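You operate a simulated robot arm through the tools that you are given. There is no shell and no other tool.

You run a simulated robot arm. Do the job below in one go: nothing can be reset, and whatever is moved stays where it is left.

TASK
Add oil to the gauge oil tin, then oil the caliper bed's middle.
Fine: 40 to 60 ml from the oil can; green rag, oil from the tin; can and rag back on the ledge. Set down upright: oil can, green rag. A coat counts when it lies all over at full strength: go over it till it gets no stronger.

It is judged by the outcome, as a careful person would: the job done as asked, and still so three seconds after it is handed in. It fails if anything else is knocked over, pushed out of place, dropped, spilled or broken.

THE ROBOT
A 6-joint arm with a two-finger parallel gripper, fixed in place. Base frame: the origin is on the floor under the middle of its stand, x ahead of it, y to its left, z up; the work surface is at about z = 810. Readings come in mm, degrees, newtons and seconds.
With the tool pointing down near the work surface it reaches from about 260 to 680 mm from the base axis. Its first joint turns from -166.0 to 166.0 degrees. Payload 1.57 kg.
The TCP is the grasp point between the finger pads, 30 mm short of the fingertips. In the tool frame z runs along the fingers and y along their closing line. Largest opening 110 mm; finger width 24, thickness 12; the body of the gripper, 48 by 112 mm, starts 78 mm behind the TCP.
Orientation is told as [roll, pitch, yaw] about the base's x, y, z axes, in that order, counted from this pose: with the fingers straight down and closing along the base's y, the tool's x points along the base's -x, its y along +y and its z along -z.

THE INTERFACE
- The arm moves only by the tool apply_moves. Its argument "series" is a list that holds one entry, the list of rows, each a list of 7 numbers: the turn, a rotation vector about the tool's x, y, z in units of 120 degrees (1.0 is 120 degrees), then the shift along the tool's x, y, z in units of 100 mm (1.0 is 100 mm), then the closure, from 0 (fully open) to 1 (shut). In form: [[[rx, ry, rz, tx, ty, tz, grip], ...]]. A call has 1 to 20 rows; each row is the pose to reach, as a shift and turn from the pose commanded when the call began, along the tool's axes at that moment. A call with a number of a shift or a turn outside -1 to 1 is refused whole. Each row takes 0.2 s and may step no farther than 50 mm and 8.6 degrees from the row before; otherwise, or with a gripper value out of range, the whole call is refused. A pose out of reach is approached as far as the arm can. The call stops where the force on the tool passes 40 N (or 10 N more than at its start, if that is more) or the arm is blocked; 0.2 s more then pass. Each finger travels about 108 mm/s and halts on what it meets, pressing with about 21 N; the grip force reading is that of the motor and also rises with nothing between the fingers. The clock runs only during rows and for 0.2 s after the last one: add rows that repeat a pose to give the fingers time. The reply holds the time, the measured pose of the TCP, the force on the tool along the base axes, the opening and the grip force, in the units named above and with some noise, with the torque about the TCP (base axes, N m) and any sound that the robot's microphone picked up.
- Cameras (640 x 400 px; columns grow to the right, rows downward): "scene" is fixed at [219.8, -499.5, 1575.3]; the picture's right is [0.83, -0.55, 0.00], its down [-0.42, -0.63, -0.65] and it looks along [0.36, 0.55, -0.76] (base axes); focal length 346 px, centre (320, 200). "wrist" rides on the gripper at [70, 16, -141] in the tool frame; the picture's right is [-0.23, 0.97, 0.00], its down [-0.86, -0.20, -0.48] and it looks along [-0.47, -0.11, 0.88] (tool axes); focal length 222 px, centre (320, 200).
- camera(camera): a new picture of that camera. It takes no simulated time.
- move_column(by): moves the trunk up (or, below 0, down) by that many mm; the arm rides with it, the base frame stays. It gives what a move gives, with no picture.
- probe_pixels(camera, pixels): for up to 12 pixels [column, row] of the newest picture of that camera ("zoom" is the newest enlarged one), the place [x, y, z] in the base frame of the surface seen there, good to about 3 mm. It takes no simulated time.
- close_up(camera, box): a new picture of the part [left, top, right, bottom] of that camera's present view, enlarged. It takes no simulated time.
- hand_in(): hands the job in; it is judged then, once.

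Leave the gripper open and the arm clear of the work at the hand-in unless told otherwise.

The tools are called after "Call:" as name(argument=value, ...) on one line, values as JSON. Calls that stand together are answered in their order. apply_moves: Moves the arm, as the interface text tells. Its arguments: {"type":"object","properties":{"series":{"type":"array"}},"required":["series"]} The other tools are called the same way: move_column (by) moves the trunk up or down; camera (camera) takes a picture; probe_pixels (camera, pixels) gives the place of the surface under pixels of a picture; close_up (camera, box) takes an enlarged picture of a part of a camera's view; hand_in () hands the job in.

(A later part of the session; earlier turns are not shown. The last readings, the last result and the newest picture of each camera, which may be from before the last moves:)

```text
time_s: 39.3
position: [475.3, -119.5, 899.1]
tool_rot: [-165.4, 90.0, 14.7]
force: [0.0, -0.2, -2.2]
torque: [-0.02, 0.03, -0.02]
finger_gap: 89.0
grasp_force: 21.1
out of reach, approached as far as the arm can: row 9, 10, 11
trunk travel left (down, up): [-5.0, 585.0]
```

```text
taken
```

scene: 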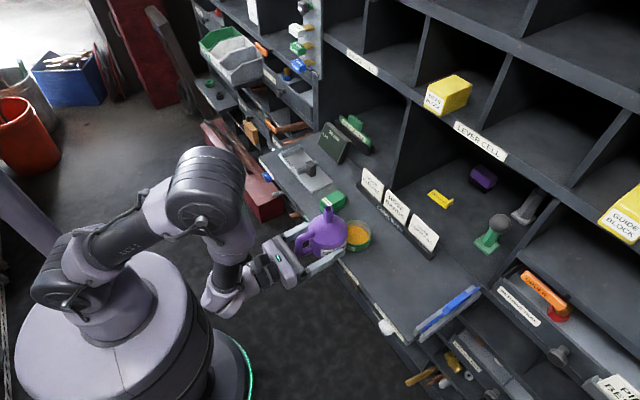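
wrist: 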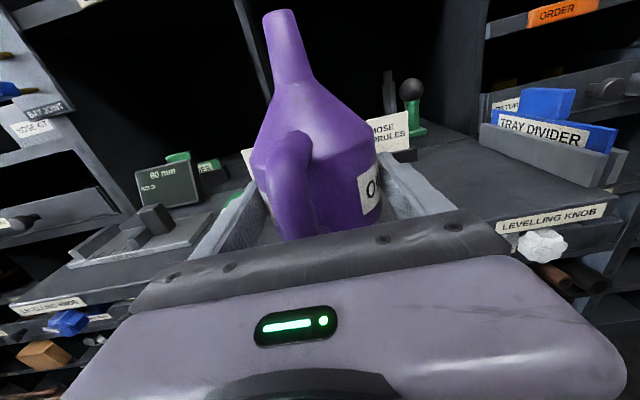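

The arm is within a few mm of the goal (475,-119.5,899); the horizontal pose is just at its near limit. Tilting forward will ease that. I'll tilt the can 45 degrees forward, slowly, raising 20 mm. With about 0.28 kg total it should not pour yet.

Call:
apply_moves(series=[[[0, -0.01, 0, 0.01, 0, 0, 1], [0, -0.03, 0, 0.03, 0, 0, 1], [0, -0.055, 0, 0.05, 0, 0, 1], [0, -0.08, 0, 0.07, 0, 0, 1], [0, -0.105, 0, 0.09, 0, 0, 1], [0, -0.13, 0, 0.11, 0, 0, 1], [0, -0.155, 0, 0.13, 0, 0, 1], [0, -0.18, 0, 0.15, 0, 0, 1], [0, -0.205, 0, 0.17, 0, 0, 1], [0, -0.23, 0, 0.19, 0, 0, 1], [0, -0.255, 0, 0.2, 0, 0, 1], [0, -0.28, 0, 0.2, 0, 0, 1], [0, -0.305, 0, 0.2, 0, 0, 1], [0, -0.33, 0, 0.2, 0, 0, 1], [0, -0.35, 0, 0.2, 0, 0, 1], [0, -0.365, 0, 0.2, 0, 0, 1], [0, -0.375, 0, 0.2, 0, 0, 1], [0, -0.375, 0, 0.2, 0, 0, 1]]])

Call:
camera(camera="scene")

Call:
camera(camera="wrist")

```text
time_s: 43.1
position: [475.0, -120.2, 920.0]
tool_rot: [0.0, 44.9, 179.9]
force: [-1.6, 1.0, -3.0]
torque: [0.0, 0.04, -0.01]
finger_gap: 88.9
grasp_force: 21.0
out of reach, approached as far as the arm can: row 2, 3, 4, 5, 6, 7, 8, 9
trunk travel left (down, up): [-5.0, 585.0]
```

```text
taken
```

scene: 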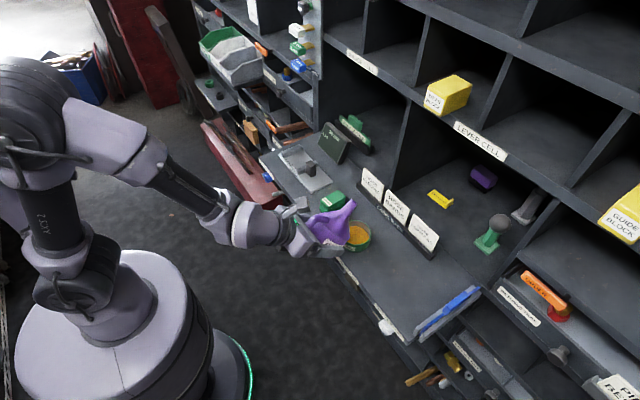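

```text
taken
```

wrist: 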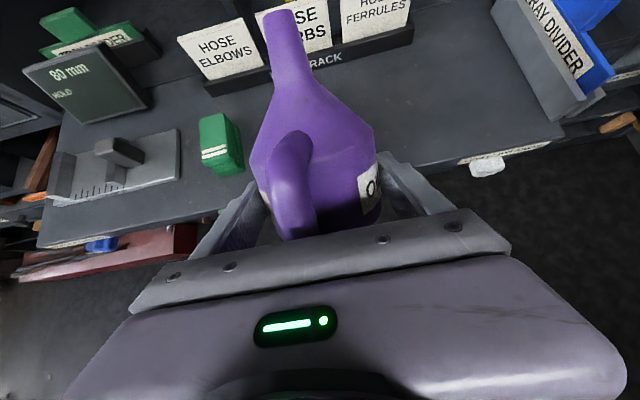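

At 45 degrees nothing is flowing and the grip is firm (88.9 mm). I'll tilt on to 70 degrees and look.

Call:
apply_moves(series=[[[0, -0.01, 0, 0, 0, 0, 1], [0, -0.03, 0, 0, 0, 0, 1], [0, -0.05, 0, 0, 0, 0, 1], [0, -0.07, 0, 0, 0, 0, 1], [0, -0.09, 0, 0, 0, 0, 1], [0, -0.11, 0, 0, 0, 0, 1], [0, -0.13, 0, 0, 0, 0, 1], [0, -0.15, 0, 0, 0, 0, 1], [0, -0.17, 0, 0, 0, 0, 1], [0, -0.19, 0, 0, 0, 0, 1], [0, -0.208, 0, 0, 0, 0, 1], [0, -0.208, 0, 0, 0, 0, 1]]])

Call:
close_up(camera="scene", box=[280, 180, 400, 270])

Call:
camera(camera="wrist")

```text
time_s: 45.7
position: [475.4, -120.4, 918.7]
tool_rot: [-0.1, 19.9, 180.0]
force: [0.1, -0.4, -2.6]
torque: [-0.01, 0.05, 0.01]
finger_gap: 88.9
grasp_force: 21.4
trunk travel left (down, up): [-5.0, 585.0]
```

```text
4.44 times, centred on (340, 225) of scene
```

zoom: 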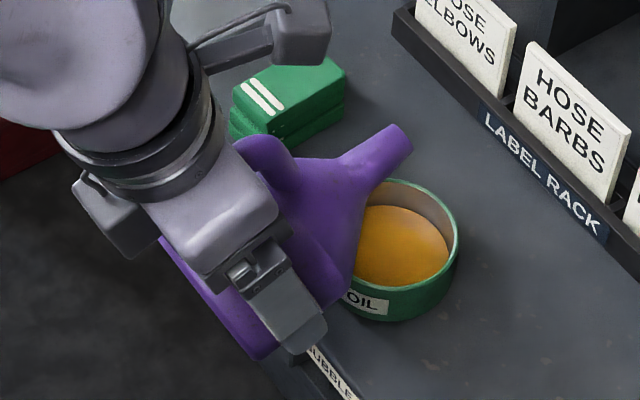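

```text
taken
```

wrist: 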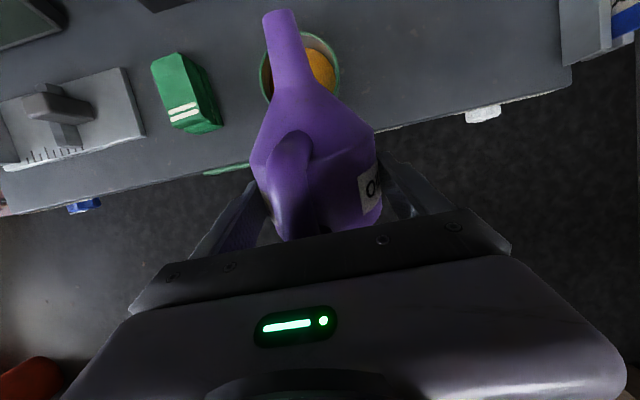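

No flow at 70 degrees. I'll check where the spout tip is relative to the tin (centre 584,-118) by probing it.

Call:
probe_pixels(camera="zoom", pixels=[[405, 135], [400, 150], [390, 130], [385, 158], [375, 150], [410, 140]])

Call:
probe_pixels(camera="wrist", pixels=[[278, 14], [270, 16], [290, 16], [285, 40], [320, 70], [272, 30]])

```text
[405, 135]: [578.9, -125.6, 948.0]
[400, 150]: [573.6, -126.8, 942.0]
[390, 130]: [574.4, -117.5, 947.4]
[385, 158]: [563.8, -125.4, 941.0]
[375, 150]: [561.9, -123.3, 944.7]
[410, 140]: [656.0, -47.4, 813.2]
```

```text
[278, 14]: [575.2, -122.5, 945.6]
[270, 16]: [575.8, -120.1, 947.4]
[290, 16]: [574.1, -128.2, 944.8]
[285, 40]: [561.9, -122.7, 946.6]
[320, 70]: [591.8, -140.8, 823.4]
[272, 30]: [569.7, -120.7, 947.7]
```

The tip is at about (578,-122,937), well inside the tin's outline. I'll tilt on to 80 degrees, shifting 5 mm back, and listen and look.

Call:
apply_moves(series=[[[0, -0.015, 0, -0.01, -0.01, 0.01, 1], [0, -0.03, 0, -0.02, -0.02, 0, 1], [0, -0.045, 0, -0.03, -0.02, 0, 1], [0, -0.06, 0, -0.04, -0.02, 0, 1], [0, -0.075, 0, -0.05, -0.02, 0, 1], [0, -0.083, 0, -0.05, -0.02, 0, 1]]])

Call:
close_up(camera="scene", box=[280, 180, 400, 270])

```text
time_s: 47.1
position: [470.6, -117.6, 918.1]
tool_rot: [0.0, 10.1, 180.0]
force: [-0.3, -0.2, -3.0]
torque: [0.01, 0.04, -0.01]
finger_gap: 89.1
grasp_force: 20.5
trunk travel left (down, up): [-5.0, 585.0]
```

```text
4.44 times, centred on (340, 225) of scene
```

zoom: 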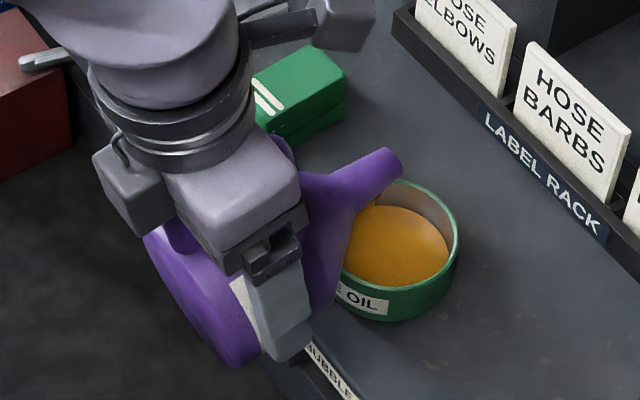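

I think I see a thin orange stream under the spout at about (370,200) of the zoom. I'll zoom in tightly while time stands still.

Call:
close_up(camera="scene", box=[330, 200, 375, 240])

Call:
camera(camera="wrist")

```text
10.00 times, centred on (352, 220) of scene
```

zoom: 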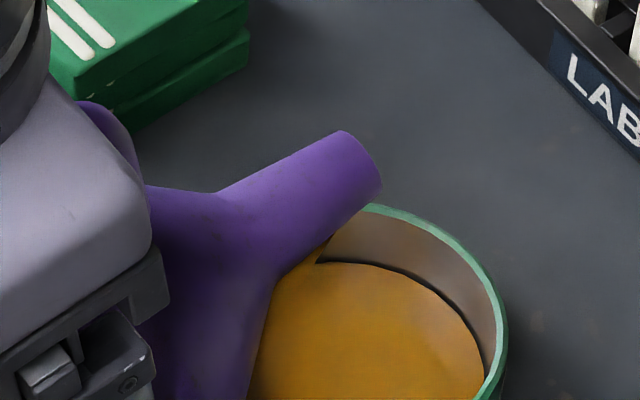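

```text
taken
```

wrist: 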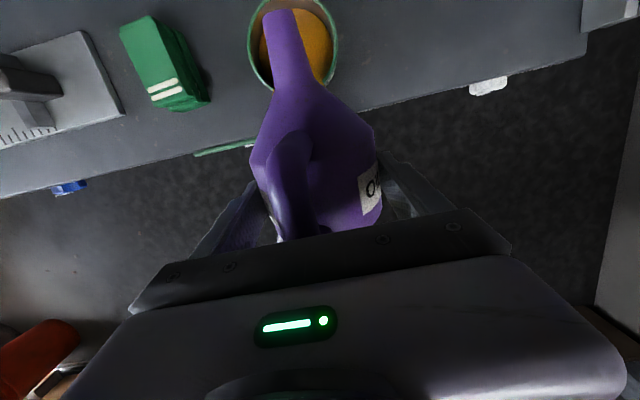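

A stream seems to be falling from the spout. I'll probe the oil level now before letting time run.

Call:
probe_pixels(camera="zoom", pixels=[[360, 290], [400, 300], [430, 330], [300, 350], [380, 350], [340, 380], [320, 310], [440, 370], [400, 380], [290, 380], [350, 330], [323, 254]])

```text
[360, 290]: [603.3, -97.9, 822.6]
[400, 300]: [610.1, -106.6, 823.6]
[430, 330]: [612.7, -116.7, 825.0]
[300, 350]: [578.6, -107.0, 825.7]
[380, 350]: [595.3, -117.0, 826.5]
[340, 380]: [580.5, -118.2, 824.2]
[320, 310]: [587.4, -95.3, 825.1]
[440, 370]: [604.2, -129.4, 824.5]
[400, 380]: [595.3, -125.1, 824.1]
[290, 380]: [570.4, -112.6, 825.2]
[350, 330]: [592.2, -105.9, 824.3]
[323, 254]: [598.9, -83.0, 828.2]
```

The level is still 824.6, so there's no real flow yet; that pixel was the inner wall. I'll tilt 4 degrees more.

Call:
apply_moves(series=[[[0, -0.012, 0, 0, 0, 0, 1], [0, -0.024, 0, 0, 0, 0, 1], [0, -0.033, 0, 0, 0, 0, 1]]])

Call:
close_up(camera="scene", box=[330, 200, 375, 240])

```text
time_s: 47.9
position: [470.3, -118.3, 918.6]
tool_rot: [0.1, 6.0, -180.0]
force: [-0.5, -0.3, -3.1]
torque: [0.01, 0.07, -0.01]
finger_gap: 88.7
grasp_force: 20.9
trunk travel left (down, up): [-5.0, 585.0]
```

```text
10.00 times, centred on (352, 220) of scene
```

zoom: 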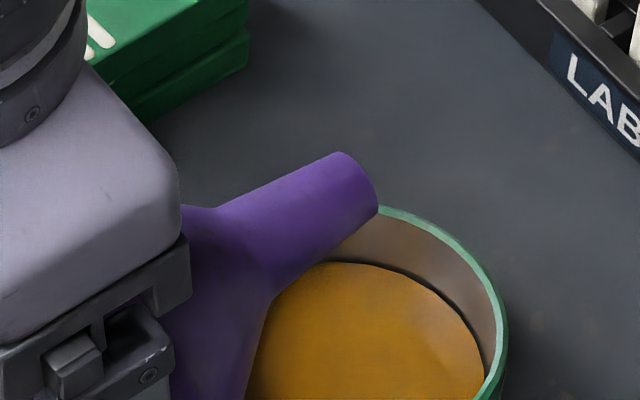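

No stream visible at 84 degrees. I'll tilt on to 90 degrees.

Call:
apply_moves(series=[[[0, -0.012, 0, 0, 0, 0, 1], [0, -0.024, 0, 0, 0, 0, 1], [0, -0.036, 0, 0, 0, 0, 1], [0, -0.05, 0, 0, 0, 0, 1]]])

Call:
close_up(camera="scene", box=[330, 200, 375, 240])

```text
time_s: 48.9
position: [470.5, -119.3, 917.2]
tool_rot: [0.0, 0.2, -180.0]
force: [-0.4, 0.2, -2.5]
torque: [0.05, 0.04, -0.01]
finger_gap: 89.2
grasp_force: 20.6
trunk travel left (down, up): [-5.0, 585.0]
```

```text
10.00 times, centred on (352, 220) of scene
```

zoom: 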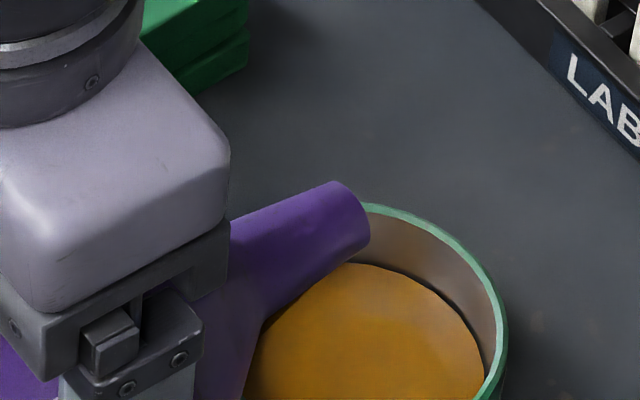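

Still no flow at 90 degrees. I'll tilt to 95 while raising 12 mm and moving 4 mm forward to keep the tip over the tin.

Call:
apply_moves(series=[[[0, -0.012, 0, 0.01, 0, -0.04, 1], [0, -0.024, 0, 0.02, 0, -0.08, 1], [0, -0.036, 0, 0.03, 0, -0.1, 1], [0, -0.042, 0, 0.04, 0, -0.12, 1]]])

Call:
close_up(camera="scene", box=[330, 200, 375, 240])

```text
time_s: 49.9
position: [474.4, -118.3, 930.9]
tool_rot: [0.0, -5.0, -180.0]
force: [0.4, -0.3, -2.9]
torque: [0.01, 0.05, 0.01]
finger_gap: 88.8
grasp_force: 21.1
trunk travel left (down, up): [-5.0, 585.0]
```

```text
10.00 times, centred on (352, 220) of scene
```

zoom: 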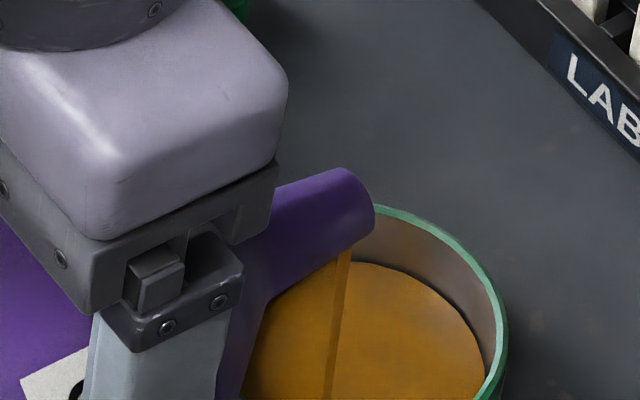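

A stream is now falling into the tin at 95 degrees. I'll read the level, then run short holds and measure.

Call:
probe_pixels(camera="zoom", pixels=[[380, 290], [400, 300], [430, 330], [300, 350], [380, 350], [370, 320], [300, 320], [440, 370], [400, 380], [290, 380], [340, 320], [330, 380]])

Call:
apply_moves(series=[[[0, 0, 0, 0, 0, 0, 1], [0, 0, 0, 0, 0, 0, 1], [0, 0, 0, 0, 0, 0, 1]]])

Call:
close_up(camera="scene", box=[330, 200, 375, 240])

```text
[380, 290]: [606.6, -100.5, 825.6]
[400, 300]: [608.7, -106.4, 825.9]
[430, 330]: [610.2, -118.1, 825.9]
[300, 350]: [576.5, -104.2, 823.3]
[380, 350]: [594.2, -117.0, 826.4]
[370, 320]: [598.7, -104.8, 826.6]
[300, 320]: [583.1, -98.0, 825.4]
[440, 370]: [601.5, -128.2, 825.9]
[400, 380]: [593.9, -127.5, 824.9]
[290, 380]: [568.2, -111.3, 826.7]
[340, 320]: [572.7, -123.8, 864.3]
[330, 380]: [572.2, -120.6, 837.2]
```

```text
time_s: 50.7
position: [474.2, -118.2, 930.9]
tool_rot: [0.0, -4.9, 180.0]
force: [-0.2, -0.7, -2.2]
torque: [-0.02, 0.0, 0.01]
finger_gap: 88.7
grasp_force: 21.0
trunk travel left (down, up): [-5.0, 585.0]
```

```text
10.00 times, centred on (352, 220) of scene
```

zoom: 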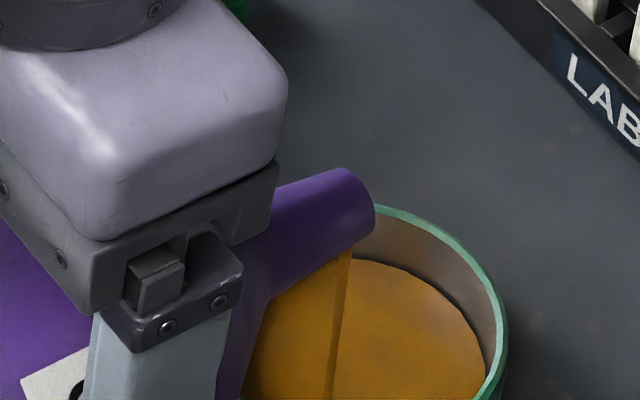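

The stream falls vertically at (572.5,-122), safely inside the tin. I'll probe the level after the 0.8 s hold.

Call:
probe_pixels(camera="zoom", pixels=[[380, 290], [400, 300], [430, 330], [300, 350], [380, 350], [370, 320], [300, 320], [440, 370], [400, 380], [290, 380], [360, 370], [420, 350]])

```text
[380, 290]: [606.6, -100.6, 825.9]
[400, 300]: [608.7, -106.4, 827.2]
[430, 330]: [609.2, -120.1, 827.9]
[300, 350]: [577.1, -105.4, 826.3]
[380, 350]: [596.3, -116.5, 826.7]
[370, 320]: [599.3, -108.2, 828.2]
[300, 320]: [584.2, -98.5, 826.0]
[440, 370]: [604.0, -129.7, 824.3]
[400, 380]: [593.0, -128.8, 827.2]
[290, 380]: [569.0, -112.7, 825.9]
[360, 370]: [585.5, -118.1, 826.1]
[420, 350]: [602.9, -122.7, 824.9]
```

The level is about 826.4, roughly 3-4 ml/s. I'll hold another 2 s and measure.

Call:
apply_moves(series=[[[0, 0, 0, 0, 0, 0, 1], [0, 0, 0, 0, 0, 0, 1], [0, 0, 0, 0, 0, 0, 1], [0, 0, 0, 0, 0, 0, 1], [0, 0, 0, 0, 0, 0, 1], [0, 0, 0, 0, 0, 0, 1], [0, 0, 0, 0, 0, 0, 1], [0, 0, 0, 0, 0, 0, 1], [0, 0, 0, 0, 0, 0, 1]]])

Call:
close_up(camera="scene", box=[330, 200, 375, 240])

Call:
probe_pixels(camera="zoom", pixels=[[380, 290], [400, 300], [430, 330], [300, 350], [380, 350], [370, 320], [300, 320], [440, 370], [400, 380], [290, 380], [360, 370], [420, 350]])

```text
time_s: 52.7
position: [472.2, -118.2, 930.7]
tool_rot: [0.1, -5.0, 180.0]
force: [-0.5, -0.4, -1.6]
torque: [0.01, 0.05, -0.01]
finger_gap: 88.7
grasp_force: 20.8
trunk travel left (down, up): [-5.0, 585.0]
```

```text
10.00 times, centred on (352, 220) of scene
```

zoom: 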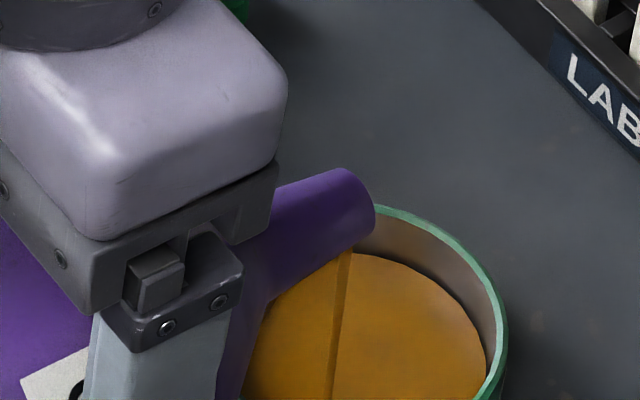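

```text
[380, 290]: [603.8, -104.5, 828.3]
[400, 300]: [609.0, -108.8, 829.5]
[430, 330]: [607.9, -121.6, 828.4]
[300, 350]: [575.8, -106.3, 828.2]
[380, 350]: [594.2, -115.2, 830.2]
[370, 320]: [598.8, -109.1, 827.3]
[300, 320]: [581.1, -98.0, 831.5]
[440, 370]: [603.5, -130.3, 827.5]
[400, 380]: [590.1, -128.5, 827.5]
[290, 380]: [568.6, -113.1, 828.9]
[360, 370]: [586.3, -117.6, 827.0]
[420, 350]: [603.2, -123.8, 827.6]
```

The level is 828.5 (about 16 ml so far, about 4 ml/s, steady stream). Holding another 4 s.

Call:
apply_moves(series=[[[0, 0, 0, 0, 0, 0, 1], [0, 0, 0, 0, 0, 0, 1], [0, 0, 0, 0, 0, 0, 1], [0, 0, 0, 0, 0, 0, 1], [0, 0, 0, 0, 0, 0, 1], [0, 0, 0, 0, 0, 0, 1], [0, 0, 0, 0, 0, 0, 1], [0, 0, 0, 0, 0, 0, 1], [0, 0, 0, 0, 0, 0, 1], [0, 0, 0, 0, 0, 0, 1], [0, 0, 0, 0, 0, 0, 1], [0, 0, 0, 0, 0, 0, 1], [0, 0, 0, 0, 0, 0, 1], [0, 0, 0, 0, 0, 0, 1], [0, 0, 0, 0, 0, 0, 1], [0, 0, 0, 0, 0, 0, 1], [0, 0, 0, 0, 0, 0, 1], [0, 0, 0, 0, 0, 0, 1], [0, 0, 0, 0, 0, 0, 1]]])

Call:
close_up(camera="scene", box=[330, 200, 375, 240])

Call:
probe_pixels(camera="zoom", pixels=[[380, 290], [400, 300], [430, 330], [300, 350], [380, 350], [370, 320], [300, 320], [440, 370], [400, 380], [290, 380], [360, 370], [420, 350]])

Call:
probe_pixels(camera="zoom", pixels=[[385, 295], [405, 305], [425, 325], [295, 355], [375, 355], [365, 325], [305, 325], [435, 365], [395, 385], [285, 385], [365, 365], [415, 345]])

```text
time_s: 56.7
position: [473.9, -118.7, 931.1]
tool_rot: [0.0, -4.9, 180.0]
force: [-0.6, -0.5, -2.6]
torque: [-0.01, 0.04, -0.02]
finger_gap: 88.8
grasp_force: 21.3
trunk travel left (down, up): [-5.0, 585.0]
```

```text
10.00 times, centred on (352, 220) of scene
```

zoom: 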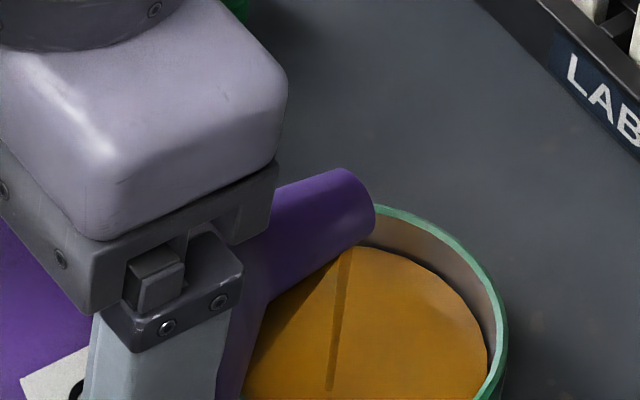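

```text
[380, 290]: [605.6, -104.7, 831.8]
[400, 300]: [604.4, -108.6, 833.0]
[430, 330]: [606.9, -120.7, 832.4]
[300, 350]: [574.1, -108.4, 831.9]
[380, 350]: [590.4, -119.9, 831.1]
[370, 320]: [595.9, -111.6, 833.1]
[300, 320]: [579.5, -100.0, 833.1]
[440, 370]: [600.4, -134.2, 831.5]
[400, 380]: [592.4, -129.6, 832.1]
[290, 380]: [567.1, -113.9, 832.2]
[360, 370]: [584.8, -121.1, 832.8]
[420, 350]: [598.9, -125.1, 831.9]
```

```text
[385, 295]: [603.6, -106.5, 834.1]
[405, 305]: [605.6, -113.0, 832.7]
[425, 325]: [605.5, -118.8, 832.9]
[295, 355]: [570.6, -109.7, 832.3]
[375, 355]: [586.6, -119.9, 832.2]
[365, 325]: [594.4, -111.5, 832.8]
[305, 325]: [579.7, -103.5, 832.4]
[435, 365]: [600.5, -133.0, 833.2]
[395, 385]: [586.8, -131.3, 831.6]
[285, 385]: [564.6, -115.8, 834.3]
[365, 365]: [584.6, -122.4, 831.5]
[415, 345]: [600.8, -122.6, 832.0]
```

The level is about 832.45 (about 31 ml poured, about 4 ml/s). Holding 3.6 s more, then I'll tilt back.

Call:
apply_moves(series=[[[0, 0, 0, 0, 0, 0, 1], [0, 0, 0, 0, 0, 0, 1], [0, 0, 0, 0, 0, 0, 1], [0, 0, 0, 0, 0, 0, 1], [0, 0, 0, 0, 0, 0, 1], [0, 0, 0, 0, 0, 0, 1], [0, 0, 0, 0, 0, 0, 1], [0, 0, 0, 0, 0, 0, 1], [0, 0, 0, 0, 0, 0, 1], [0, 0, 0, 0, 0, 0, 1], [0, 0, 0, 0, 0, 0, 1], [0, 0, 0, 0, 0, 0, 1], [0, 0, 0, 0, 0, 0, 1], [0, 0, 0, 0, 0, 0, 1], [0, 0, 0, 0, 0, 0, 1], [0, 0, 0, 0, 0, 0, 1], [0, 0, 0, 0, 0, 0, 1]]])

Call:
close_up(camera="scene", box=[330, 200, 375, 240])

Call:
probe_pixels(camera="zoom", pixels=[[380, 290], [400, 300], [430, 330], [300, 350], [380, 350], [370, 320], [300, 320], [440, 370], [400, 380], [290, 380], [360, 370], [420, 350]])

Call:
probe_pixels(camera="zoom", pixels=[[385, 295], [405, 305], [425, 325], [295, 355], [375, 355], [365, 325], [305, 325], [435, 365], [395, 385], [285, 385], [365, 365], [415, 345]])

```text
time_s: 60.3
position: [473.2, -117.9, 930.6]
tool_rot: [0.1, -5.0, 180.0]
force: [-0.1, -0.2, -2.5]
torque: [-0.02, 0.01, 0.0]
finger_gap: 88.9
grasp_force: 21.2
trunk travel left (down, up): [-5.0, 585.0]
```

```text
10.00 times, centred on (352, 220) of scene
```

zoom: 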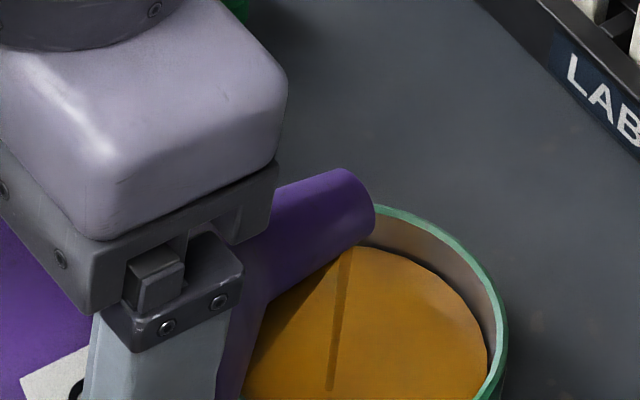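

```text
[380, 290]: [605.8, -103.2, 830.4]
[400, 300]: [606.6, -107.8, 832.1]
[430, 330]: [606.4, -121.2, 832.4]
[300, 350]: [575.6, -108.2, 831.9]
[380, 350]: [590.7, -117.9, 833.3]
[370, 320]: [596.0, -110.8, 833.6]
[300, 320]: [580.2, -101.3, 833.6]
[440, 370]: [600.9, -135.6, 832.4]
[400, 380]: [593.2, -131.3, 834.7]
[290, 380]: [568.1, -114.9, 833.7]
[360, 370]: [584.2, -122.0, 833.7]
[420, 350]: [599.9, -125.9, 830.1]
```

```text
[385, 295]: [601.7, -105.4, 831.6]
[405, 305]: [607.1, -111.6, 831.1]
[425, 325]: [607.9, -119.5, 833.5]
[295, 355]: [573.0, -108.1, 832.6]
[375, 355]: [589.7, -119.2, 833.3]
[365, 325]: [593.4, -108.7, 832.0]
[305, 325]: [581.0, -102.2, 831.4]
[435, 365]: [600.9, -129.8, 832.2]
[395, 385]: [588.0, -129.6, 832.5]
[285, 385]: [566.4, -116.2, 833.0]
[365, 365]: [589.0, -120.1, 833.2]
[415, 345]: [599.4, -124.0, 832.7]
```

The level is unchanged at 832.5, so the flow had stopped by itself at this tilt with about 32 ml poured. I'll tilt 2 degrees further to release more, then measure.

Call:
apply_moves(series=[[[0, -0.006, 0, 0, 0, -0.02, 1], [0, -0.012, 0, 0.01, 0, -0.04, 1], [0, -0.017, 0, 0.01, 0, -0.05, 1], [0, -0.017, 0, 0.01, 0, -0.05, 1]]])

Call:
close_up(camera="scene", box=[330, 200, 375, 240])

Call:
probe_pixels(camera="zoom", pixels=[[380, 290], [400, 300], [430, 330], [300, 350], [380, 350], [370, 320], [300, 320], [440, 370], [400, 380], [290, 380], [360, 370], [420, 350]])

```text
time_s: 61.3
position: [475.9, -117.1, 935.6]
tool_rot: [0.1, -6.9, -180.0]
force: [0.2, 0.6, -2.7]
torque: [-0.01, 0.03, 0.02]
finger_gap: 89.1
grasp_force: 20.7
trunk travel left (down, up): [-5.0, 585.0]
```

```text
10.00 times, centred on (352, 220) of scene
```

zoom: 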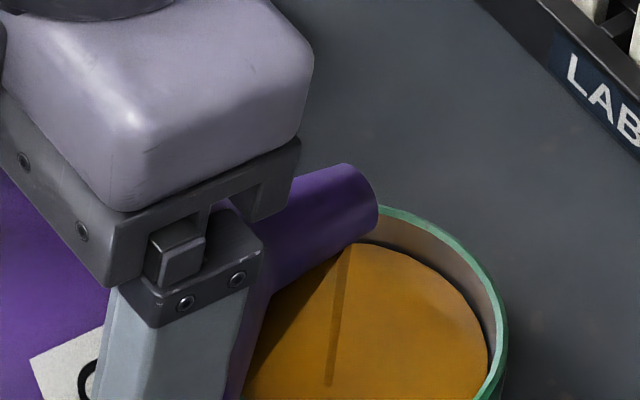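

```text
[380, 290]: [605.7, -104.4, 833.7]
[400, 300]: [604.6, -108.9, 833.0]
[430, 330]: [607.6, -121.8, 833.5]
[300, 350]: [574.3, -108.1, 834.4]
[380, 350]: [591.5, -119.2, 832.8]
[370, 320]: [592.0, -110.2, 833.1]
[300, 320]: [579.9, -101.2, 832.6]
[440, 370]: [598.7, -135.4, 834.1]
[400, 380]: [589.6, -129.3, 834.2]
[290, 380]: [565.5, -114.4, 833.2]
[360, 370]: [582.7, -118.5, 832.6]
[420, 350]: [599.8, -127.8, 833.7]
```

The level is 833.4 and rising again. I'll hold 2 s and measure.

Call:
apply_moves(series=[[[0, 0, 0, 0, 0, 0, 1], [0, 0, 0, 0, 0, 0, 1], [0, 0, 0, 0, 0, 0, 1], [0, 0, 0, 0, 0, 0, 1], [0, 0, 0, 0, 0, 0, 1], [0, 0, 0, 0, 0, 0, 1], [0, 0, 0, 0, 0, 0, 1], [0, 0, 0, 0, 0, 0, 1], [0, 0, 0, 0, 0, 0, 1]]])

Call:
close_up(camera="scene", box=[330, 200, 375, 240])

Call:
probe_pixels(camera="zoom", pixels=[[380, 290], [400, 300], [430, 330], [300, 350], [380, 350], [370, 320], [300, 320], [440, 370], [400, 380], [290, 380], [360, 370], [420, 350]])

Call:
probe_pixels(camera="zoom", pixels=[[385, 295], [405, 305], [425, 325], [295, 355], [375, 355], [365, 325], [305, 325], [435, 365], [395, 385], [285, 385], [365, 365], [415, 345]])

```text
time_s: 63.3
position: [476.5, -118.4, 935.4]
tool_rot: [0.0, -7.0, 180.0]
force: [-0.6, -0.7, -2.4]
torque: [0.01, 0.04, -0.04]
finger_gap: 88.9
grasp_force: 21.0
trunk travel left (down, up): [-5.0, 585.0]
```

```text
10.00 times, centred on (352, 220) of scene
```

zoom: 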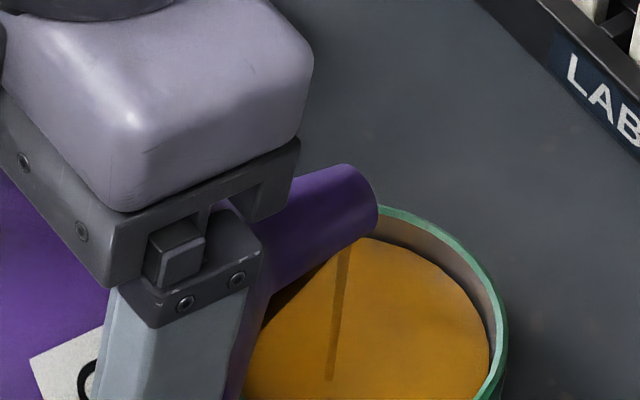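

```text
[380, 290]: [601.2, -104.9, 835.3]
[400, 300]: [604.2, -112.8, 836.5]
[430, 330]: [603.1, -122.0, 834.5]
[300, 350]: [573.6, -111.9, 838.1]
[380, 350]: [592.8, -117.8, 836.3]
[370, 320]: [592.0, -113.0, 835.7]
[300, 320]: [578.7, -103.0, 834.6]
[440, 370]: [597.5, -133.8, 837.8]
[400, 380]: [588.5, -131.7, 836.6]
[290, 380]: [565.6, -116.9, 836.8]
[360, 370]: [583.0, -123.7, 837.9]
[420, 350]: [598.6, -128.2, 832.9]
```

```text
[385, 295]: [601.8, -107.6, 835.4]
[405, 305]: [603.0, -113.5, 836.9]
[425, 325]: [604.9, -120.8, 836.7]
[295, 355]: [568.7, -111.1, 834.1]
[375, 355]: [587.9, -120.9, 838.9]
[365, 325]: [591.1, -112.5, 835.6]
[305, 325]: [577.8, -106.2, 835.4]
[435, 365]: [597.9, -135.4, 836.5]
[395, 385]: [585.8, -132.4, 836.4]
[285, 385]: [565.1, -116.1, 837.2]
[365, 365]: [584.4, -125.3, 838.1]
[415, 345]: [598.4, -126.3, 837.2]
```

The level is 836.3 (about 47 ml). Tilting back now to stop the flow.

Call:
apply_moves(series=[[[0, 0.03, 0, 0, 0, 0, 1], [0, 0.065, 0, 0, 0, 0, 1], [0, 0.1, 0, 0, 0, 0, 1], [0, 0.135, 0, 0, 0, 0, 1], [0, 0.17, 0, 0, 0, 0, 1], [0, 0.205, 0, 0, 0, 0, 1], [0, 0.24, 0, 0, 0, 0, 1], [0, 0.275, 0, 0, 0, 0, 1], [0, 0.3, 0, 0, 0, 0, 1], [0, 0.3, 0, 0, 0, 0, 1]]])

Call:
close_up(camera="scene", box=[315, 195, 395, 255])

```text
time_s: 65.5
position: [474.8, -119.3, 935.1]
tool_rot: [0.1, 29.1, 180.0]
force: [0.3, -0.7, -2.3]
torque: [0.01, 0.04, 0.03]
finger_gap: 88.7
grasp_force: 21.1
trunk travel left (down, up): [-5.0, 585.0]
```

```text
6.67 times, centred on (355, 225) of scene
```

zoom: 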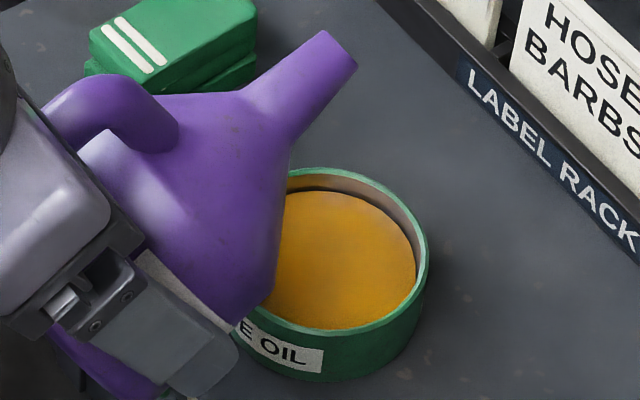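

Flow has stopped with the can back at 61 degrees. I'll probe the level now.

Call:
probe_pixels(camera="zoom", pixels=[[310, 220], [340, 220], [370, 230], [300, 260], [340, 260], [380, 260], [300, 290], [340, 300], [380, 290], [350, 240], [320, 240], [395, 250]])

Call:
probe_pixels(camera="zoom", pixels=[[315, 225], [345, 225], [375, 235], [305, 265], [345, 265], [385, 265], [305, 295], [345, 305], [375, 285], [355, 245], [325, 245], [400, 260]])

```text
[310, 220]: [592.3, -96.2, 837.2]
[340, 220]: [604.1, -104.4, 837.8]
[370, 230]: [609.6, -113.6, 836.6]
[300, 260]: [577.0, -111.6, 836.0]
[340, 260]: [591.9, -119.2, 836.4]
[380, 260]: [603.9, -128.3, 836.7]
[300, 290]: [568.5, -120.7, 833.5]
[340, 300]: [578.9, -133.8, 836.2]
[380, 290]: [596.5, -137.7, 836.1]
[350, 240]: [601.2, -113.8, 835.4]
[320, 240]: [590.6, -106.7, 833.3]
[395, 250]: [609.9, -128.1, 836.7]
```

```text
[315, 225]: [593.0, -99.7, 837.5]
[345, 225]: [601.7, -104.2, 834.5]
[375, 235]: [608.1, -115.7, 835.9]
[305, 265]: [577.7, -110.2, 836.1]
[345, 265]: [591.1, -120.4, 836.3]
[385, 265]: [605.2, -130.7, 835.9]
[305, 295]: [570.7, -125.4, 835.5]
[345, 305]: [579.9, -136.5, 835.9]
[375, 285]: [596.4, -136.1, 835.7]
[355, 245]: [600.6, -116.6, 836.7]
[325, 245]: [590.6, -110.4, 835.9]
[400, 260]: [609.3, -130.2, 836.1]
```

The level is 836.0, a rise of 11.5 mm or about 45 ml. I'd like to sit nearer the middle of 40-60, so I'll do one brief extra tip to 97 degrees (about 0.8 s) and come straight back in the same call.

Call:
apply_moves(series=[[[0, -0.03, 0, 0, 0, 0, 1], [0, -0.07, 0, 0, 0, 0, 1], [0, -0.11, 0, 0, 0, 0, 1], [0, -0.15, 0, 0, 0, 0, 1], [0, -0.19, 0, 0, 0, 0, 1], [0, -0.23, 0, 0, 0, 0, 1], [0, -0.265, 0, 0, 0, 0, 1], [0, -0.29, 0, 0, 0, 0, 1], [0, -0.3, 0, 0, 0, 0, 1], [0, -0.3, 0, 0, 0, 0, 1], [0, -0.3, 0, 0, 0, 0, 1], [0, -0.28, 0, 0, 0, 0, 1], [0, -0.24, 0, 0, 0, 0, 1], [0, -0.2, 0, 0, 0, 0, 1], [0, -0.16, 0, 0, 0, 0, 1], [0, -0.12, 0, 0, 0, 0, 1], [0, -0.08, 0, 0, 0, 0, 1], [0, -0.04, 0, 0, 0, 0, 1], [0, 0, 0, 0, 0, 0, 1], [0, 0, 0, 0, 0, 0, 1]]])

Call:
close_up(camera="scene", box=[315, 195, 395, 255])

Call:
probe_pixels(camera="zoom", pixels=[[310, 220], [340, 220], [370, 230], [300, 260], [340, 260], [380, 260], [300, 290], [340, 300], [380, 290], [350, 240], [320, 240], [395, 250]])

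Call:
probe_pixels(camera="zoom", pixels=[[315, 225], [345, 225], [375, 235], [305, 265], [345, 265], [385, 265], [305, 295], [345, 305], [375, 285], [355, 245], [325, 245], [400, 260]])

```text
time_s: 69.7
position: [475.7, -118.0, 936.0]
tool_rot: [0.1, 29.1, 180.0]
force: [-0.4, 0.1, -2.0]
torque: [0.01, 0.05, 0.01]
finger_gap: 88.8
grasp_force: 20.9
trunk travel left (down, up): [-5.0, 585.0]
```

```text
6.67 times, centred on (355, 225) of scene
```

zoom: 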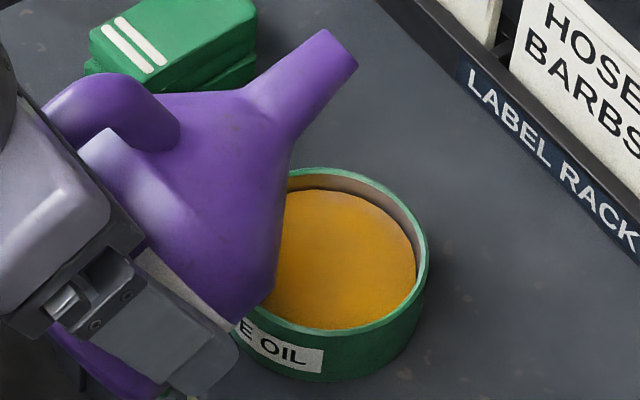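

```text
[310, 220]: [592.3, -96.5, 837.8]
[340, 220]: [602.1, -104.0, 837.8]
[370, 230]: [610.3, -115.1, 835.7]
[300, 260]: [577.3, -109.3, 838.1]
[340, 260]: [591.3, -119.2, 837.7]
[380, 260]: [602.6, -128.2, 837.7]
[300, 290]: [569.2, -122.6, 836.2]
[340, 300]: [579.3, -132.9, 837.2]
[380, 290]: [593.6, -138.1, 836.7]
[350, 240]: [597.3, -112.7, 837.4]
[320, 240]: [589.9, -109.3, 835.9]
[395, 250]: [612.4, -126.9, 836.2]
```

```text
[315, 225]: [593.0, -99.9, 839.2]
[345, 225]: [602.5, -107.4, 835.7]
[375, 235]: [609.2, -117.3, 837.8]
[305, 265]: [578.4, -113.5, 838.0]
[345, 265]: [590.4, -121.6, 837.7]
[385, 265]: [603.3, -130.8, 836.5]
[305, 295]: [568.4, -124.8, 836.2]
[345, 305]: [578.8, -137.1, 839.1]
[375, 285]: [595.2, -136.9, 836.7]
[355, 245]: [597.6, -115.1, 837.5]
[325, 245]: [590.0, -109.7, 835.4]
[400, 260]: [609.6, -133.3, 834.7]
```

The level is 837.0, a rise of 12.5 mm or about 49 ml, right in the middle. Now I'll bring the can upright, moving 25 mm forward at the same time to stay within reach. The can bottom stays well above the tin.

Call:
apply_moves(series=[[[0, 0.02, 0, 0.01, 0, 0.005, 1], [0, 0.05, 0, 0.02, 0, 0.011, 1], [0, 0.08, 0, 0.04, 0, 0.022, 1], [0, 0.11, 0, 0.06, 0, 0.033, 1], [0, 0.14, 0, 0.08, 0, 0.044, 1], [0, 0.17, 0, 0.1, 0, 0.055, 1], [0, 0.2, 0, 0.12, 0, 0.066, 1], [0, 0.23, 0, 0.14, 0, 0.077, 1], [0, 0.26, 0, 0.16, 0, 0.088, 1], [0, 0.29, 0, 0.18, 0, 0.1, 1], [0, 0.32, 0, 0.2, 0, 0.11, 1], [0, 0.35, 0, 0.219, 0, 0.121, 1], [0, 0.38, 0, 0.219, 0, 0.121, 1], [0, 0.41, 0, 0.219, 0, 0.121, 1], [0, 0.44, 0, 0.219, 0, 0.121, 1], [0, 0.465, 0, 0.219, 0, 0.121, 1], [0, 0.485, 0, 0.219, 0, 0.121, 1], [0, 0.5, 0, 0.219, 0, 0.121, 1], [0, 0.508, 0, 0.219, 0, 0.121, 1], [0, 0.508, 0, 0.219, 0, 0.121, 1]]])

Call:
camera(camera="wrist")

Call:
camera(camera="scene")

```text
time_s: 73.9
position: [500.9, -118.5, 934.9]
tool_rot: [-52.9, 90.0, 127.1]
force: [-0.3, 0.3, -2.7]
torque: [0.03, 0.06, 0.01]
finger_gap: 88.9
grasp_force: 21.0
out of reach, approached as far as the arm can: row 4, 5
trunk travel left (down, up): [-5.0, 585.0]
```

```text
taken
```

wrist: 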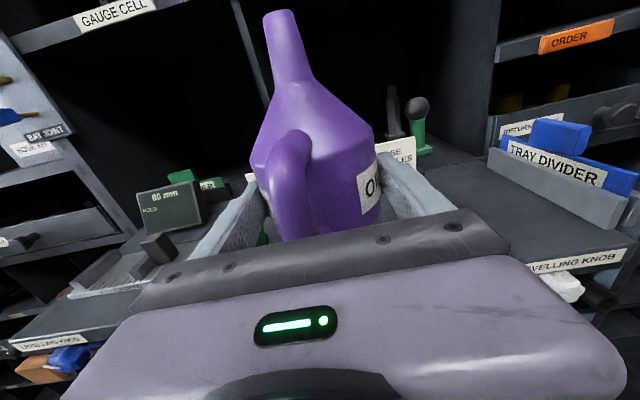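

```text
taken
```

scene: 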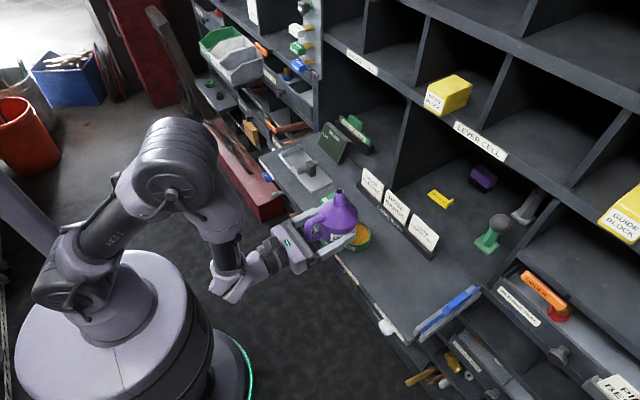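

The can is upright again and gripped firmly. Moving it back in -y by 100 mm.

Call:
apply_moves(series=[[[0, 0, 0, 0, 0.02, 0, 1], [0, 0, 0, 0, 0.06, 0, 1], [0, 0, 0, 0, 0.12, 0, 1], [0, 0, 0, 0, 0.18, 0, 1], [0, 0, 0, 0, 0.24, 0, 1], [0, 0, 0, 0, 0.3, 0, 1], [0, 0, 0, 0, 0.36, 0, 1], [0, 0, 0, 0, 0.42, 0, 1], [0, 0, 0, 0, 0.48, 0, 1], [0, 0, 0, 0, 0.54, 0, 1], [0, 0, 0, 0, 0.6, 0, 1], [0, 0, 0, 0, 0.66, 0, 1], [0, 0, 0, 0, 0.72, 0, 1], [0, 0, 0, 0, 0.78, 0, 1], [0, 0, 0, 0, 0.84, 0, 1], [0, 0, 0, 0, 0.9, 0, 1], [0, 0, 0, 0, 0.95, 0, 1], [0, 0, 0, 0, 0.98, 0, 1], [0, 0, 0, 0, 1.0, 0, 1], [0, 0, 0, 0, 1.0, 0, 1]]])

Call:
apply_moves(series=[[[0, 0, 0, 0, 0.02, 0.02, 1], [0, 0, 0, 0, 0.05, 0.06, 1], [0, 0, 0, 0, 0.08, 0.12, 1], [0, 0, 0, 0, 0.11, 0.18, 1], [0, 0, 0, 0, 0.14, 0.24, 1], [0, 0, 0, 0, 0.17, 0.3, 1], [0, 0, 0, 0, 0.2, 0.36, 1], [0, 0, 0, 0, 0.23, 0.42, 1], [0, 0, 0, 0, 0.26, 0.48, 1], [0, 0, 0, 0, 0.29, 0.54, 1], [0, 0, 0, 0, 0.32, 0.6, 1], [0, 0, 0, 0, 0.35, 0.66, 1], [0, 0, 0, 0, 0.38, 0.72, 1], [0, 0, 0, 0, 0.4, 0.78, 1], [0, 0, 0, 0, 0.42, 0.84, 1], [0, 0, 0, 0, 0.43, 0.88, 1], [0, 0, 0, 0, 0.44, 0.91, 1], [0, 0, 0, 0, 0.44, 0.93, 1], [0, 0, 0, 0, 0.44, 0.94, 1], [0, 0, 0, 0, 0.44, 0.94, 1]]])

Call:
camera(camera="wrist")

Call:
close_up(camera="scene", box=[320, 190, 480, 310])

```text
time_s: 78.1
position: [500.5, -219.5, 935.2]
tool_rot: [1.4, 90.0, -178.5]
force: [1.3, -0.5, -2.9]
torque: [0.01, 0.05, 0.03]
finger_gap: 88.7
grasp_force: 20.8
trunk travel left (down, up): [-5.0, 585.0]
```

```text
time_s: 82.3
position: [595.8, -262.5, 934.7]
tool_rot: [-15.2, 89.9, 164.8]
force: [-1.0, -0.4, -1.6]
torque: [0.0, 0.01, -0.04]
finger_gap: 88.8
grasp_force: 20.5
trunk travel left (down, up): [-5.0, 585.0]
```

```text
taken
```

wrist: 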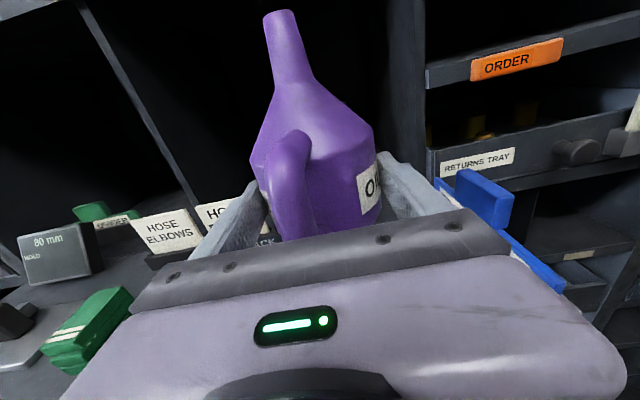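

```text
3.33 times, centred on (400, 250) of scene
```

zoom: 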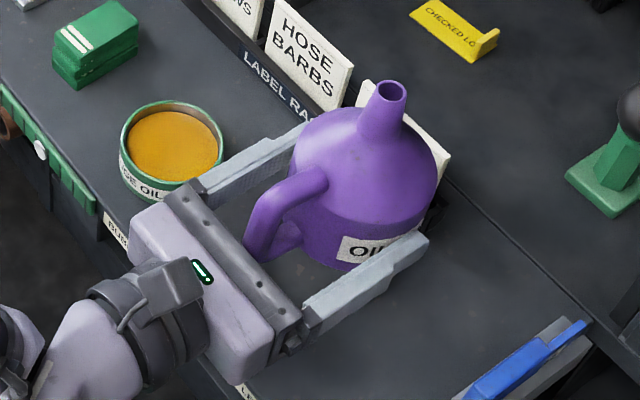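

The can is back above its spot (595.8,-262.5). Lowering 92 mm slowly to just above the ledge.

Call:
apply_moves(series=[[[0, 0, 0, -0.02, 0, 0, 1], [0, 0, 0, -0.06, 0, 0, 1], [0, 0, 0, -0.12, 0, 0, 1], [0, 0, 0, -0.18, 0, 0, 1], [0, 0, 0, -0.24, 0, 0, 1], [0, 0, 0, -0.3, 0, 0, 1], [0, 0, 0, -0.36, 0, 0, 1], [0, 0, 0, -0.42, 0, 0, 1], [0, 0, 0, -0.48, 0, 0, 1], [0, 0, 0, -0.54, 0, 0, 1], [0, 0, 0, -0.6, 0, 0, 1], [0, 0, 0, -0.66, 0, 0, 1], [0, 0, 0, -0.72, 0, 0, 1], [0, 0, 0, -0.77, 0, 0, 1], [0, 0, 0, -0.82, 0, 0, 1], [0, 0, 0, -0.86, 0, 0, 1], [0, 0, 0, -0.89, 0, 0, 1], [0, 0, 0, -0.91, 0, 0, 1], [0, 0, 0, -0.92, 0, 0, 1], [0, 0, 0, -0.92, 0, 0, 1]]])

Call:
close_up(camera="scene", box=[320, 210, 480, 330])

```text
time_s: 86.5
position: [594.9, -262.2, 844.1]
tool_rot: [-47.0, 90.0, 133.0]
force: [-1.0, 0.0, -1.9]
torque: [-0.02, 0.05, 0.01]
finger_gap: 88.5
grasp_force: 21.2
trunk travel left (down, up): [-5.0, 585.0]
```

```text
3.33 times, centred on (400, 270) of scene
```

zoom: 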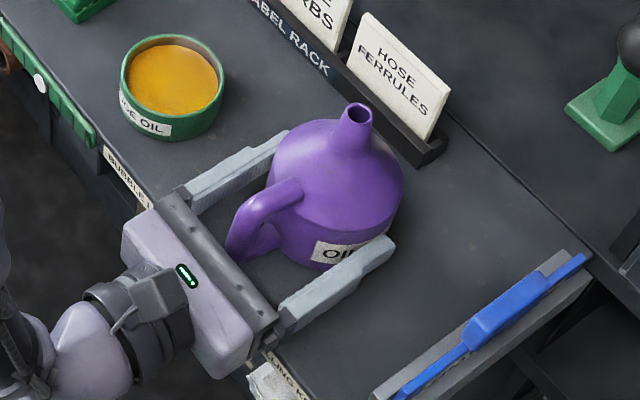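

The can is about 3-4 mm above the ledge. I'll go down in 1 mm steps and watch the force.

Call:
apply_moves(series=[[[0, 0, 0, -0.01, 0, 0, 1], [0, 0, 0, -0.02, 0, 0, 1], [0, 0, 0, -0.03, 0, 0, 1], [0, 0, 0, -0.03, 0, 0, 1]]])

Call:
apply_moves(series=[[[0, 0, 0, -0.01, 0, 0, 1], [0, 0, 0, -0.01, 0, 0, 1]]])

```text
time_s: 87.5
position: [594.8, -262.4, 838.6]
tool_rot: [-41.8, 90.0, 138.3]
force: [0.6, 0.3, -1.4]
torque: [-0.01, 0.03, -0.02]
finger_gap: 88.8
grasp_force: 21.3
trunk travel left (down, up): [-5.0, 585.0]
```

```text
time_s: 88.1
position: [595.4, -262.7, 839.5]
tool_rot: [171.3, 90.0, -8.7]
force: [1.6, 1.4, 3.3]
torque: [0.26, -0.08, -0.07]
finger_gap: 88.9
grasp_force: 21.2
trunk travel left (down, up): [-5.0, 585.0]
```

The force flipped to +3.3 N, so the can is standing on the ledge. Opening the fingers now.

Call:
apply_moves(series=[[[0, 0, 0, 0, 0, 0, 0.19], [0, 0, 0, 0, 0, 0, 0.17], [0, 0, 0, 0, 0, 0, 0.12], [0, 0, 0, 0, 0, 0, 0.05], [0, 0, 0, 0, 0, 0, 0], [0, 0, 0, 0, 0, 0, 0]]])

Call:
close_up(camera="scene", box=[320, 210, 480, 330])

Call:
camera(camera="wrist")

```text
time_s: 89.5
position: [594.0, -261.9, 839.5]
tool_rot: [-132.1, 90.1, 47.8]
force: [-0.7, -0.7, -0.4]
torque: [0.0, -0.01, 0.02]
finger_gap: 109.9
grasp_force: 0.1
trunk travel left (down, up): [-5.0, 585.0]
```

```text
3.33 times, centred on (400, 270) of scene
```

zoom: 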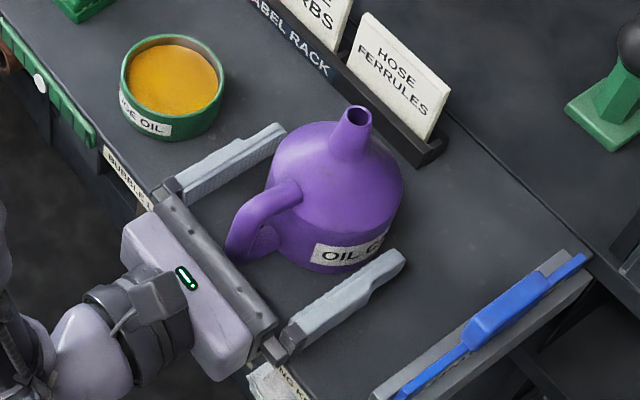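

```text
taken
```

wrist: 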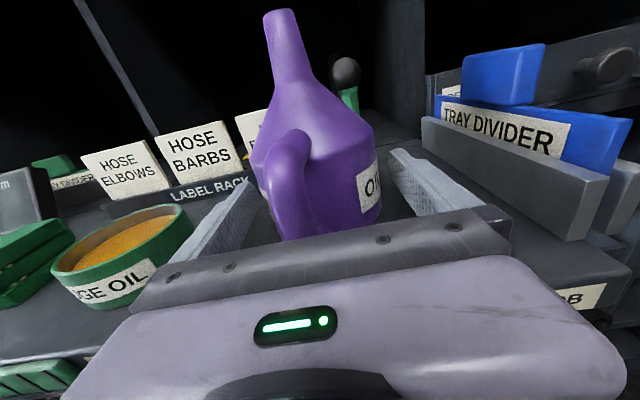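

The can stands upright and free. I'll back out 100 mm along -x.

Call:
apply_moves(series=[[[0, 0, 0, 0, 0, -0.1, 0], [0, 0, 0, 0, 0, -0.25, 0], [0, 0, 0, 0, 0, -0.4, 0], [0, 0, 0, 0, 0, -0.6, 0], [0, 0, 0, 0, 0, -0.8, 0], [0, 0, 0, 0, 0, -1.0, 0], [0, 0, 0, 0, 0, -1.0, 0]]])

Call:
move_column(by=220)

Call:
camera(camera="scene")

```text
time_s: 91.1
position: [494.9, -263.0, 838.2]
tool_rot: [-161.1, 90.0, 18.9]
force: [0.6, 0.1, -0.3]
torque: [0.03, 0.01, 0.0]
finger_gap: 110.2
grasp_force: 0.1
trunk travel left (down, up): [-5.0, 585.0]
```

```text
time_s: 93.4
position: [495.3, -261.2, 1058.2]
tool_rot: [-33.8, 90.0, 146.2]
force: [-0.2, -0.8, 0.3]
torque: [0.02, -0.01, -0.04]
finger_gap: 109.9
grasp_force: 0.1
trunk travel left (down, up): [-225.0, 365.0]
```

```text
taken
```

scene: 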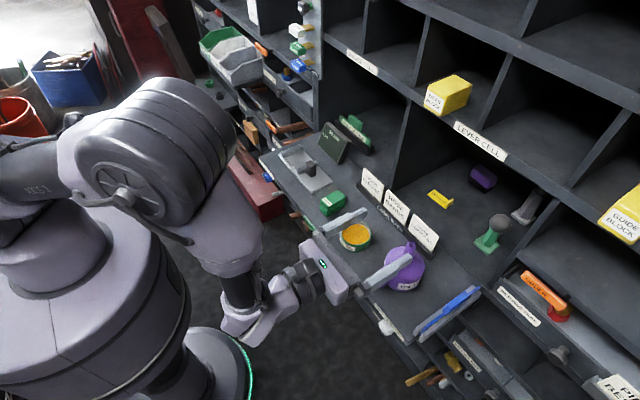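

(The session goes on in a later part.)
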